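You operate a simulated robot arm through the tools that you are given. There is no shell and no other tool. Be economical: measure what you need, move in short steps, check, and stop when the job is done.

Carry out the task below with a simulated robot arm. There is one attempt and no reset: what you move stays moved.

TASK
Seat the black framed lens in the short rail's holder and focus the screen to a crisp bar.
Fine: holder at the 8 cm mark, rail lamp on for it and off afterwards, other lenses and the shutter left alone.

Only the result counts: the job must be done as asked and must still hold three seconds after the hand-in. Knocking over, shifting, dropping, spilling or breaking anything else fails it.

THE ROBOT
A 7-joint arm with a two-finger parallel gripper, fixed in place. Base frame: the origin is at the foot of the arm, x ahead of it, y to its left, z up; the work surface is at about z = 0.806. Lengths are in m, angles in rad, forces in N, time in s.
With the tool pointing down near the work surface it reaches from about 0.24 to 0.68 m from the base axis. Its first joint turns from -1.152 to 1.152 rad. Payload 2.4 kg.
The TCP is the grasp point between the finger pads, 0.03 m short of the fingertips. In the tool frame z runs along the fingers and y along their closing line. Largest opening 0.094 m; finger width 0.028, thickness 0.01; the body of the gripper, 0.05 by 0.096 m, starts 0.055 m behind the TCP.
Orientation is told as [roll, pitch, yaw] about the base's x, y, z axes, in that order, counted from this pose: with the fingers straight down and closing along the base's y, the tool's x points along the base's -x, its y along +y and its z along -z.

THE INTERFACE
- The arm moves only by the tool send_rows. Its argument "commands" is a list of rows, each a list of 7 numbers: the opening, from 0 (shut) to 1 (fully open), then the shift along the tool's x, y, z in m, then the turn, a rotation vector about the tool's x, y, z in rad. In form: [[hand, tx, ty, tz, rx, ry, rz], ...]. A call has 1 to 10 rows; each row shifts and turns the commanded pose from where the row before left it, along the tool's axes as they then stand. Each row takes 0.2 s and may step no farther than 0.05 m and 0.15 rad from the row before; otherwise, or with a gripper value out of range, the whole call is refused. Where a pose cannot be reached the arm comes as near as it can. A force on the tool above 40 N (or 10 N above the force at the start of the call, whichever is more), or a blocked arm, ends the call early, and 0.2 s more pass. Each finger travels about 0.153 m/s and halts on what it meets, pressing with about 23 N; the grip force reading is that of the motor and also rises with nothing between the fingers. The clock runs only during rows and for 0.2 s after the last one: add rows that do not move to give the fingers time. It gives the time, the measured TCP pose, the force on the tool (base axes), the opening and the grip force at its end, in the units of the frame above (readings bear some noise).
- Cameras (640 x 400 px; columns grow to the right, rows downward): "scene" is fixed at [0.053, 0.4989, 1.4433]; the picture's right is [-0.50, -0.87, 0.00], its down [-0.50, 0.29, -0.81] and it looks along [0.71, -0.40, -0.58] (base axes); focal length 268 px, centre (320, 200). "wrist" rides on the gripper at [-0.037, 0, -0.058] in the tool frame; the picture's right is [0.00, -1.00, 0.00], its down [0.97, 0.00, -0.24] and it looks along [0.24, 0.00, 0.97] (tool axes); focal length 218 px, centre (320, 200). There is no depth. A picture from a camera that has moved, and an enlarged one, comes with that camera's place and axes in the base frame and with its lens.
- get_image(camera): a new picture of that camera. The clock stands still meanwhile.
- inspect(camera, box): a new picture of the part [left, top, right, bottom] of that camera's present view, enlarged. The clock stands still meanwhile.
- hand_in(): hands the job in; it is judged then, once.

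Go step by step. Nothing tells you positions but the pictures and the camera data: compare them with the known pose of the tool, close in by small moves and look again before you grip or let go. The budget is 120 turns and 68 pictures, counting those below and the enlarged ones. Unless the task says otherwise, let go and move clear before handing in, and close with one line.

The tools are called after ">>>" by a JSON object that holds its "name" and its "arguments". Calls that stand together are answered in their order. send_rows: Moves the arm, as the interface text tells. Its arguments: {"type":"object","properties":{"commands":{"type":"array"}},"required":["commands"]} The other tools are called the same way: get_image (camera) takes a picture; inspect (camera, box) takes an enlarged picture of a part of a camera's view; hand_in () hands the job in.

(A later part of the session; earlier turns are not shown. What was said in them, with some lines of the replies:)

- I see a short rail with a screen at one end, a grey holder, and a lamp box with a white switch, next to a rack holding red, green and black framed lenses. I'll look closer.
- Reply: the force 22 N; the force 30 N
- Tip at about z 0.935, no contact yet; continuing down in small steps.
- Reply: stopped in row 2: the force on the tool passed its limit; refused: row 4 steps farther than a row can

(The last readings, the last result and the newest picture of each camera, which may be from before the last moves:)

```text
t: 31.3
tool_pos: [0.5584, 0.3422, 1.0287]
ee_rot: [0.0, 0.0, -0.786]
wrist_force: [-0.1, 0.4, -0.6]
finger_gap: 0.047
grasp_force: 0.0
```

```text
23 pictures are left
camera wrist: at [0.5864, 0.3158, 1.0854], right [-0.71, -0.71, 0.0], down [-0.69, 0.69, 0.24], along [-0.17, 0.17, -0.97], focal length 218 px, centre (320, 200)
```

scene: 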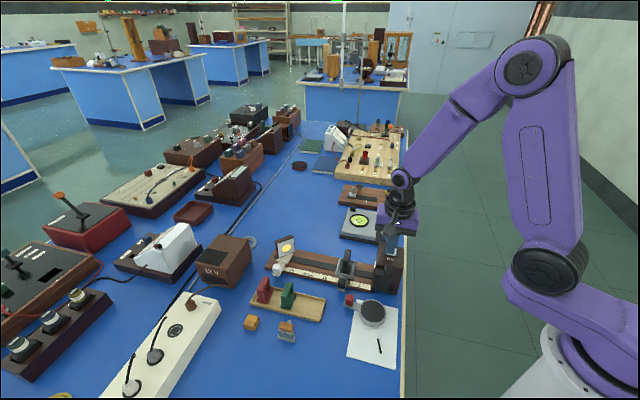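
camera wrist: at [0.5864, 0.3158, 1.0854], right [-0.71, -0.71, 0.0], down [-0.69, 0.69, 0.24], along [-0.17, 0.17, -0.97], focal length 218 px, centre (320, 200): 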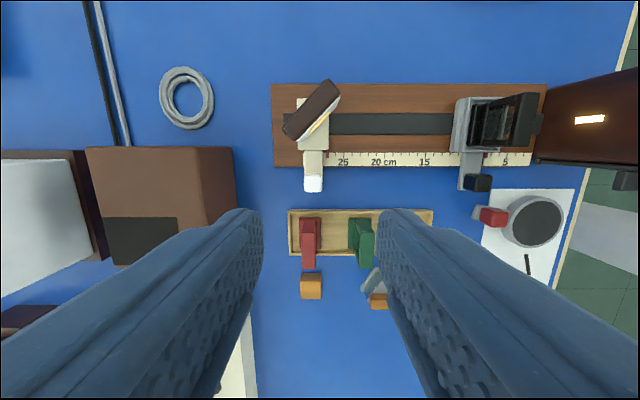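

>>> {"name": "send_rows", "arguments": {"commands": [[0.5, 0.001, 0.008, 0.03, 0, 0, 0], [0.5, 0, 0, 0.04, 0, 0, 0], [0.5, 0, 0, 0.04, 0, 0, 0], [0.5, 0, 0, 0.025, 0, 0, 0], [0.5, 0, 0, 0, 0, 0, 0]]}}

>>> {"name": "get_image", "arguments": {"camera": "wrist"}}

```text
t: 32.5
tool_pos: [0.5622, 0.3491, 0.8918]
ee_rot: [0.003, 0.0, -0.785]
wrist_force: [-0.1, -0.2, 0.0]
finger_gap: 0.047
grasp_force: 0.1
```

```text
22 pictures are left
camera wrist: at [0.5907, 0.3224, 0.9509], right [-0.71, -0.71, 0.0], down [-0.69, 0.69, 0.24], along [-0.17, 0.17, -0.97], focal length 218 px, centre (320, 200)
```

wrist: 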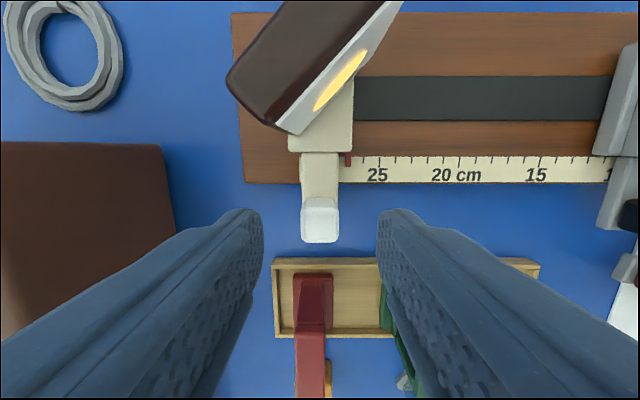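

>>> {"name": "send_rows", "arguments": {"commands": [[0.5, -0.003, 0, 0.012, 0, 0, 0], [0.5, 0, 0, 0.012, 0, 0, 0], [0.35, 0, 0, 0, 0, 0, 0], [0.2, 0, 0, 0, 0, 0, 0], [0.1, 0, 0, 0, 0, 0, 0], [0.05, 0, 0, 0, 0, 0, 0]]}}

>>> {"name": "get_image", "arguments": {"camera": "wrist"}}

```text
t: 33.9
tool_pos: [0.5654, 0.3472, 0.8698]
ee_rot: [0.003, 0.0, -0.786]
wrist_force: [1.7, 0.7, -1.7]
finger_gap: 0.0199
grasp_force: 44.9
```

```text
21 pictures are left
camera wrist: at [0.5935, 0.3196, 0.927], right [-0.71, -0.71, 0.0], down [-0.69, 0.69, 0.24], along [-0.17, 0.17, -0.97], focal length 218 px, centre (320, 200)
```

wrist: 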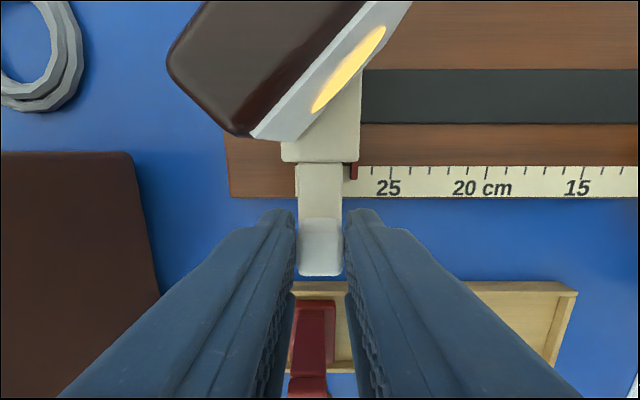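

>>> {"name": "send_rows", "arguments": {"commands": [[0.05, 0, -0.006, 0, 0, 0, 0], [0.05, 0, -0.008, 0, 0, 0, 0], [0.05, 0, -0.008, 0, 0, 0, 0], [0.05, 0, -0.008, 0, 0, 0, 0], [0.05, 0, 0, 0, 0, 0, 0]]}}

>>> {"name": "get_image", "arguments": {"camera": "wrist"}}

>>> {"name": "inspect", "arguments": {"camera": "scene", "box": [255, 220, 415, 310]}}

```text
t: 35.1
tool_pos: [0.544, 0.3245, 0.8693]
ee_rot: [0.0, 0.001, -0.785]
wrist_force: [1.7, -0.6, -5.4]
finger_gap: 0.0199
grasp_force: 45.0
```

```text
20 pictures are left
camera wrist: at [0.5721, 0.2982, 0.927], right [-0.71, -0.71, 0.0], down [-0.69, 0.69, 0.24], along [-0.17, 0.17, -0.97], focal length 218 px, centre (320, 200)
```

wrist: 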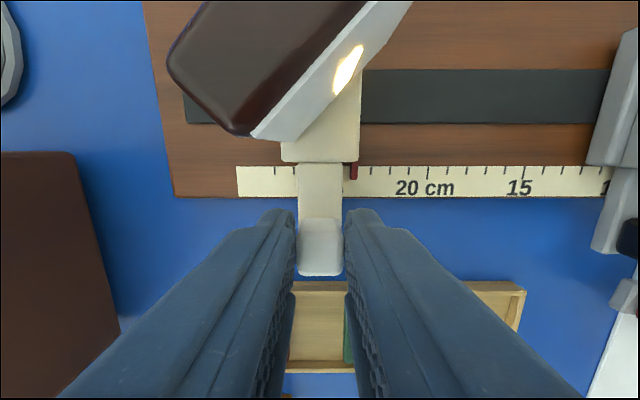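

```text
4.00 times, centred on (335, 265) of scene
camera zoom: at [0.0531, 0.4989, 1.4433], right [-0.5, -0.87, 0.0], down [-0.5, 0.29, -0.81], along [0.71, -0.4, -0.58], focal length 1074 px, centre (260, -60)
```

zoom: 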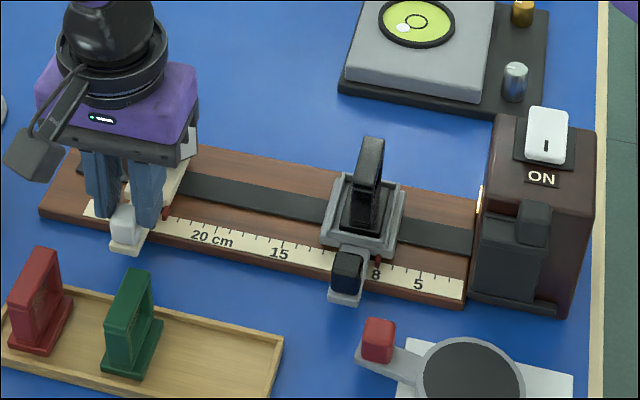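

>>> {"name": "send_rows", "arguments": {"commands": [[0.05, 0, -0.005, 0, 0, 0, 0], [0.05, 0, -0.005, 0, 0, 0, 0], [0.05, 0, 0, 0, 0, 0, 0]]}}

>>> {"name": "inspect", "arguments": {"camera": "wrist", "box": [240, 0, 480, 200]}}

```text
t: 35.9
tool_pos: [0.5372, 0.3177, 0.8675]
ee_rot: [0.0, 0.001, -0.785]
wrist_force: [-0.6, 1.6, -13.4]
finger_gap: 0.0198
grasp_force: 45.0
```

```text
2.00 times, centred on (360, 100) of wrist
camera zoom: at [0.5653, 0.2913, 0.927], right [-0.71, -0.71, 0.0], down [-0.69, 0.69, 0.24], along [-0.17, 0.17, -0.97], focal length 436 px, centre (240, 400)
```

zoom: 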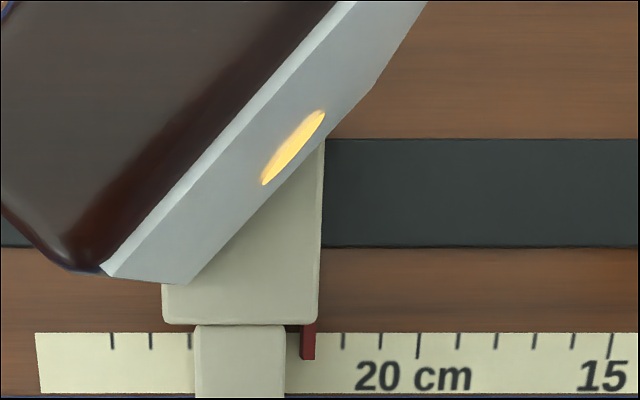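

>>> {"name": "send_rows", "arguments": {"commands": [[0.05, 0, 0.005, 0, 0, 0, 0], [0.05, 0, 0.006, 0, 0, 0, 0], [0.05, 0, 0, 0, 0, 0, 0]]}}

>>> {"name": "inspect", "arguments": {"camera": "wrist", "box": [290, 20, 450, 200]}}

```text
t: 36.7
tool_pos: [0.5454, 0.3266, 0.8677]
ee_rot: [0.001, 0.002, -0.787]
wrist_force: [-2.4, 1.9, -11.2]
finger_gap: 0.0198
grasp_force: 45.4
```

```text
2.22 times, centred on (370, 110) of wrist
camera zoom: at [0.5729, 0.2989, 0.927], right [-0.71, -0.71, 0.0], down [-0.69, 0.69, 0.24], along [-0.17, 0.17, -0.97], focal length 485 px, centre (209, 400)
```

zoom: 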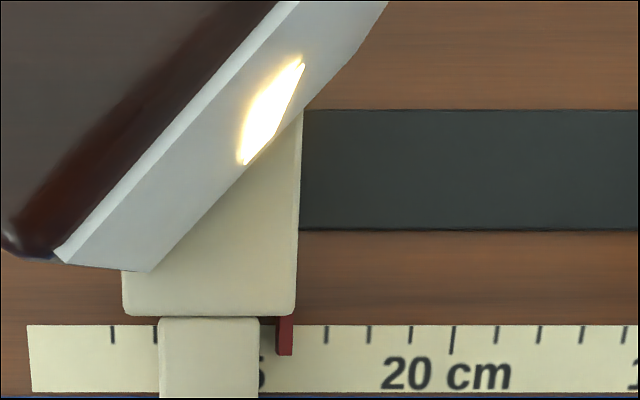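

>>> {"name": "inspect", "arguments": {"camera": "wrist", "box": [335, 30, 375, 60]}}

>>> {"name": "send_rows", "arguments": {"commands": [[0.05, 0, 0.003, 0, 0, 0, 0], [0.05, 0, 0.002, 0, 0, 0, 0], [0.05, 0, 0, 0, 0, 0, 0]]}}

>>> {"name": "inspect", "arguments": {"camera": "wrist", "box": [290, 20, 450, 200]}}

```text
13.33 times, centred on (355, 45) of wrist
camera zoom: at [0.5729, 0.2989, 0.927], right [-0.71, -0.71, 0.0], down [-0.69, 0.69, 0.24], along [-0.17, 0.17, -0.97], focal length 2910 px, centre (-147, 2267)
```

zoom: 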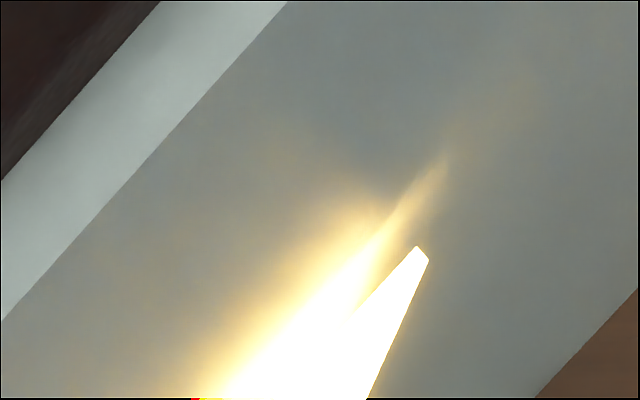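

```text
t: 37.5
tool_pos: [0.5487, 0.3292, 0.869]
ee_rot: [0.003, 0.0, -0.786]
wrist_force: [-3.6, 1.5, -6.6]
finger_gap: 0.0199
grasp_force: 44.7
```

```text
2.22 times, centred on (370, 110) of wrist
camera zoom: at [0.5765, 0.3024, 0.9271], right [-0.71, -0.71, 0.0], down [-0.69, 0.69, 0.24], along [-0.17, 0.17, -0.97], focal length 485 px, centre (209, 400)
```

zoom: 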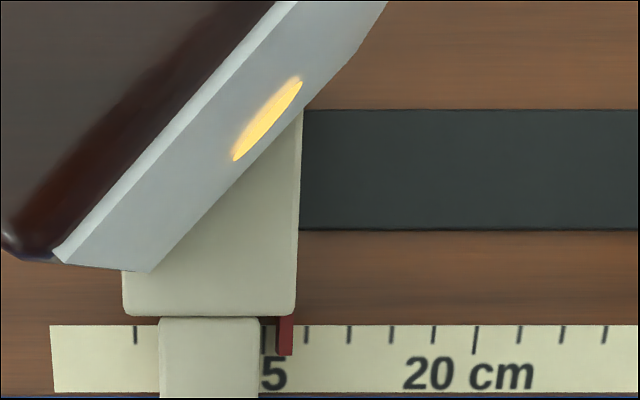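

>>> {"name": "send_rows", "arguments": {"commands": [[0.05, 0, -0.004, 0, 0, 0, 0], [0.05, 0, -0.0035, 0, 0, 0, 0], [0.05, 0, 0, 0, 0, 0, 0]]}}

>>> {"name": "inspect", "arguments": {"camera": "wrist", "box": [290, 20, 450, 200]}}

```text
t: 38.3
tool_pos: [0.543, 0.3256, 0.8678]
ee_rot: [0.002, -0.001, -0.785]
wrist_force: [-1.4, 4.3, -7.4]
finger_gap: 0.0198
grasp_force: 45.1
```

```text
2.22 times, centred on (370, 110) of wrist
camera zoom: at [0.5715, 0.2976, 0.9271], right [-0.71, -0.71, 0.0], down [-0.69, 0.69, 0.24], along [-0.17, 0.17, -0.97], focal length 485 px, centre (209, 400)
```

zoom: 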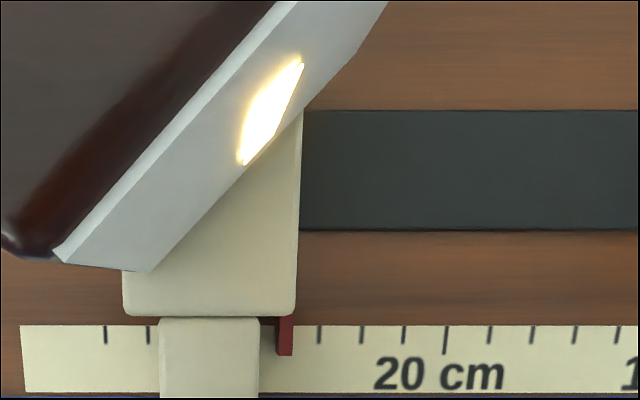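

>>> {"name": "send_rows", "arguments": {"commands": [[0.05, 0, -0.003, 0, 0, 0, 0], [0.05, 0, 0, 0, 0, 0, 0], [0.05, 0, 0, 0, 0, 0, 0]]}}

>>> {"name": "inspect", "arguments": {"camera": "wrist", "box": [290, 20, 450, 200]}}

```text
t: 39.1
tool_pos: [0.5414, 0.3212, 0.8696]
ee_rot: [0.001, 0.0, -0.783]
wrist_force: [-2.3, 4.4, -1.1]
finger_gap: 0.0199
grasp_force: 45.3
```

```text
2.22 times, centred on (370, 110) of wrist
camera zoom: at [0.5693, 0.2953, 0.9271], right [-0.71, -0.71, 0.0], down [-0.69, 0.69, 0.24], along [-0.17, 0.17, -0.97], focal length 485 px, centre (209, 400)
```

zoom: 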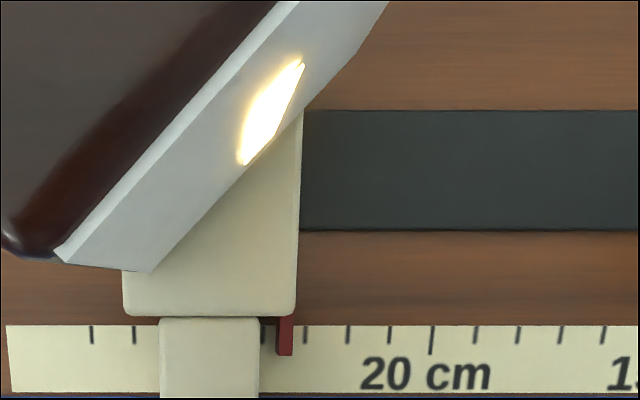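

>>> {"name": "send_rows", "arguments": {"commands": [[0.05, 0, -0.003, 0, 0, 0, 0], [0.05, 0, 0, 0, 0, 0, 0], [0.05, 0, 0, 0, 0, 0, 0]]}}

>>> {"name": "inspect", "arguments": {"camera": "wrist", "box": [290, 20, 450, 200]}}

```text
t: 39.9
tool_pos: [0.5399, 0.3191, 0.8688]
ee_rot: [0.002, 0.0, -0.785]
wrist_force: [-2.8, 4.8, -3.2]
finger_gap: 0.0197
grasp_force: 45.2
```

```text
2.22 times, centred on (370, 110) of wrist
camera zoom: at [0.5672, 0.2932, 0.9271], right [-0.71, -0.71, 0.0], down [-0.69, 0.69, 0.24], along [-0.17, 0.17, -0.97], focal length 485 px, centre (209, 400)
```

zoom: 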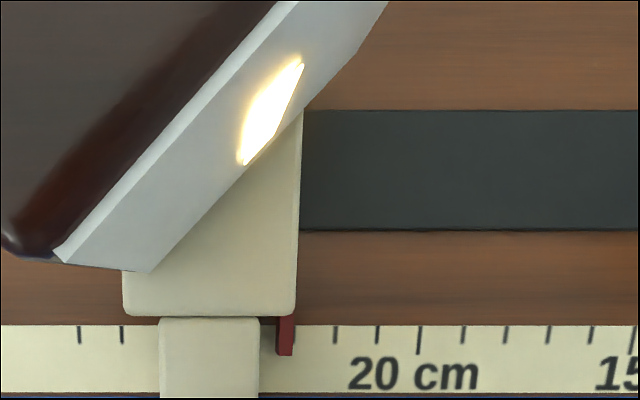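

>>> {"name": "send_rows", "arguments": {"commands": [[0.05, 0, 0.003, 0, 0, 0, 0], [0.05, 0, 0.002, 0, 0, 0, 0], [0.05, 0, 0, 0, 0, 0, 0], [0.28, 0, 0, 0, 0, 0, 0], [0.4, 0, 0, 0, 0, 0, 0], [0.4, 0, 0, -0.03, 0, 0, 0], [0.4, 0, 0, -0.05, 0, 0, 0], [0.4, 0, -0.02, -0.045, 0, 0, 0], [0.2, -0.02, -0.045, 0, 0, 0, 0], [0, -0.02, -0.045, 0, 0, 0, 0]]}}

>>> {"name": "inspect", "arguments": {"camera": "scene", "box": [255, 220, 415, 310]}}

```text
t: 42.1
tool_pos: [0.4908, 0.2157, 0.9953]
ee_rot: [0.002, -0.001, -0.783]
wrist_force: [0.9, 0.5, -0.2]
finger_gap: 0.0001
grasp_force: 22.6
```

```text
4.00 times, centred on (335, 265) of scene
camera zoom: at [0.053, 0.4989, 1.4433], right [-0.5, -0.87, 0.0], down [-0.5, 0.29, -0.81], along [0.71, -0.4, -0.58], focal length 1074 px, centre (260, -60)
```

zoom: 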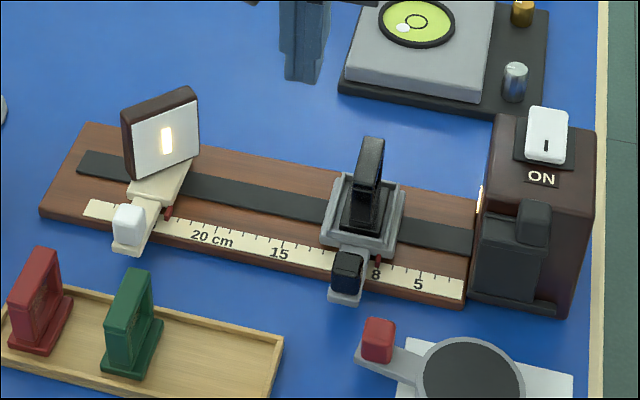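

>>> {"name": "inspect", "arguments": {"camera": "scene", "box": [282, 238, 312, 268]}}

>>> {"name": "get_image", "arguments": {"camera": "wrist"}}

```text
13.33 times, centred on (297, 253) of scene
camera zoom: at [0.053, 0.4989, 1.4433], right [-0.5, -0.87, 0.0], down [-0.5, 0.29, -0.81], along [0.71, -0.4, -0.58], focal length 3580 px, centre (627, -507)
```

zoom: 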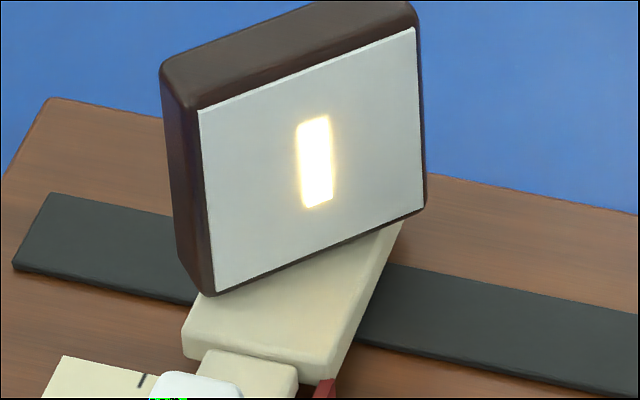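

```text
9 pictures are left
camera wrist: at [0.5191, 0.189, 1.0529], right [-0.71, -0.71, 0.0], down [-0.69, 0.69, 0.24], along [-0.17, 0.17, -0.97], focal length 218 px, centre (320, 200)
```

wrist: 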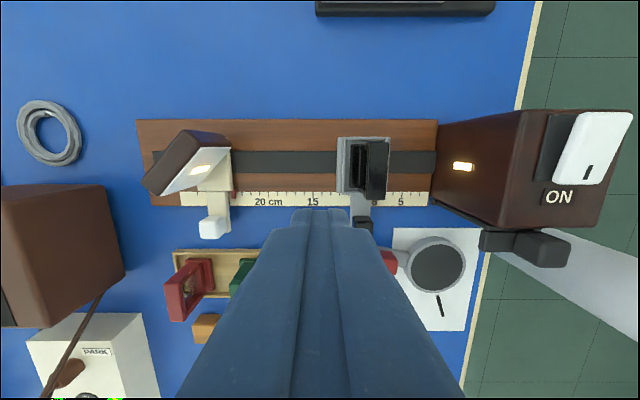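

>>> {"name": "send_rows", "arguments": {"commands": [[0, 0, 0, -0.04, 0, 0, 0], [0, -0.014, -0.04, 0, 0, 0, 0], [0, -0.014, -0.04, 0, 0, 0, 0], [0, -0.014, -0.04, 0, 0, 0, 0], [0, -0.0115, -0.0385, 0, 0, 0, 0], [0, 0, 0, 0.03, 0, 0, 0], [0, 0, 0, 0.025, 0, 0, 0], [0, 0, 0, 0, 0, 0, 0]]}}

>>> {"name": "get_image", "arguments": {"camera": "wrist"}}

```text
t: 43.9
tool_pos: [0.4217, 0.0651, 0.9796]
ee_rot: [0.001, 0.001, -0.784]
wrist_force: [-0.4, -0.4, -0.8]
finger_gap: 0.0003
grasp_force: 22.5
```

```text
8 pictures are left
camera wrist: at [0.4483, 0.0385, 1.0383], right [-0.71, -0.71, 0.0], down [-0.69, 0.69, 0.24], along [-0.17, 0.17, -0.97], focal length 218 px, centre (320, 200)
```

wrist: 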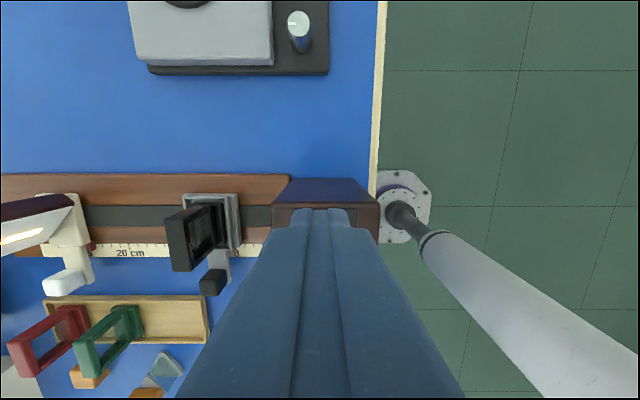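

>>> {"name": "send_rows", "arguments": {"commands": [[0, 0.005, -0.002, 0.01, 0, 0, 0], [0, 0, 0, 0.008, 0, 0, 0], [0, 0, 0, 0.003, 0, 0, 0], [0, 0, 0, 0.002, 0, 0, 0], [0, 0, 0, 0.002, 0, 0, 0], [0, 0, 0, 0.002, 0, 0, 0], [0, 0, 0, 0, 0, 0, 0]]}}

>>> {"name": "inspect", "arguments": {"camera": "scene", "box": [255, 220, 415, 310]}}

```text
t: 45.5
tool_pos: [0.4147, 0.0675, 0.9539]
ee_rot: [0.002, -0.002, -0.786]
wrist_force: [-1.3, -8.5, 35.5]
finger_gap: 0.0
grasp_force: 23.4
```

```text
4.00 times, centred on (335, 265) of scene
camera zoom: at [0.0525, 0.4986, 1.4435], right [-0.5, -0.87, 0.0], down [-0.5, 0.29, -0.81], along [0.71, -0.4, -0.58], focal length 1074 px, centre (260, -60)
```

zoom: 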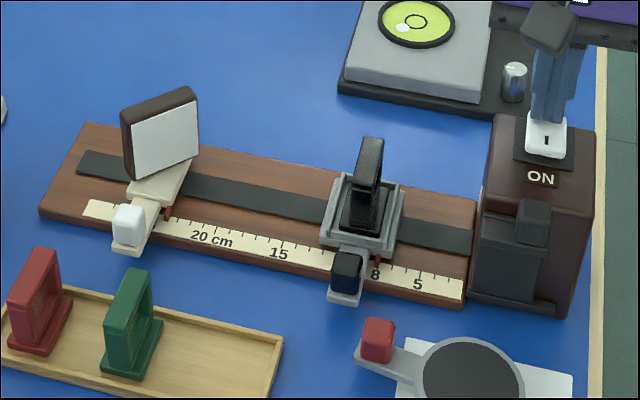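

The lamp is off again. I'll lift straight up, clear the area, and check once more.

>>> {"name": "send_rows", "arguments": {"commands": [[0, 0, 0, -0.01, 0, 0, 0], [0, 0, 0, -0.03, 0, 0, 0], [0, 0, 0, -0.05, 0, 0, 0], [0, 0, 0, -0.05, 0, 0, 0], [0, 0, 0, -0.05, 0, 0, 0], [0, 0, 0, 0, 0, 0, 0]]}}

>>> {"name": "inspect", "arguments": {"camera": "scene", "box": [255, 220, 415, 310]}}

>>> {"name": "get_image", "arguments": {"camera": "wrist"}}

```text
t: 46.9
tool_pos: [0.4134, 0.0672, 1.1436]
ee_rot: [0.001, 0.0, -0.785]
wrist_force: [0.5, -0.8, -0.3]
finger_gap: 0.0
grasp_force: 23.1
```

```text
4.00 times, centred on (335, 265) of scene
camera zoom: at [0.053, 0.4989, 1.4433], right [-0.5, -0.87, 0.0], down [-0.5, 0.29, -0.81], along [0.71, -0.4, -0.58], focal length 1074 px, centre (260, -60)
```

zoom: 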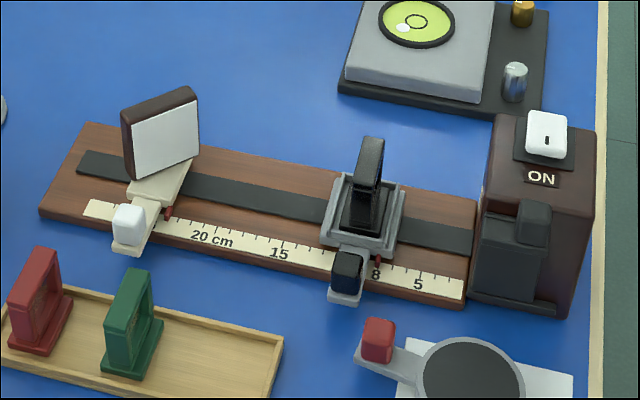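

```text
5 pictures are left
camera wrist: at [0.4415, 0.0405, 1.2013], right [-0.71, -0.71, 0.0], down [-0.69, 0.69, 0.24], along [-0.17, 0.17, -0.97], focal length 218 px, centre (320, 200)
```

wrist: 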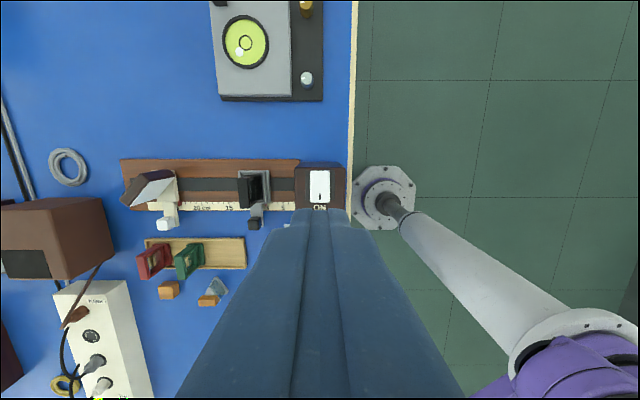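

The black lens is seated, the holder is at 8 cm, the focus is set, the lamp is off and the arm is clear, so I'm handing in.

>>> {"name": "hand_in", "arguments": {}}

```text
The job is handed in.
```

The black framed lens is seated in the short rail's holder at the 8 cm mark, and the screen is at about 23.6 cm, where it showed a crisp bar. The lamp was on for the focusing and is off again. My first grip on the black lens slipped and shifted it a few millimetres in its tray; the other lenses and the shutter were not touched.
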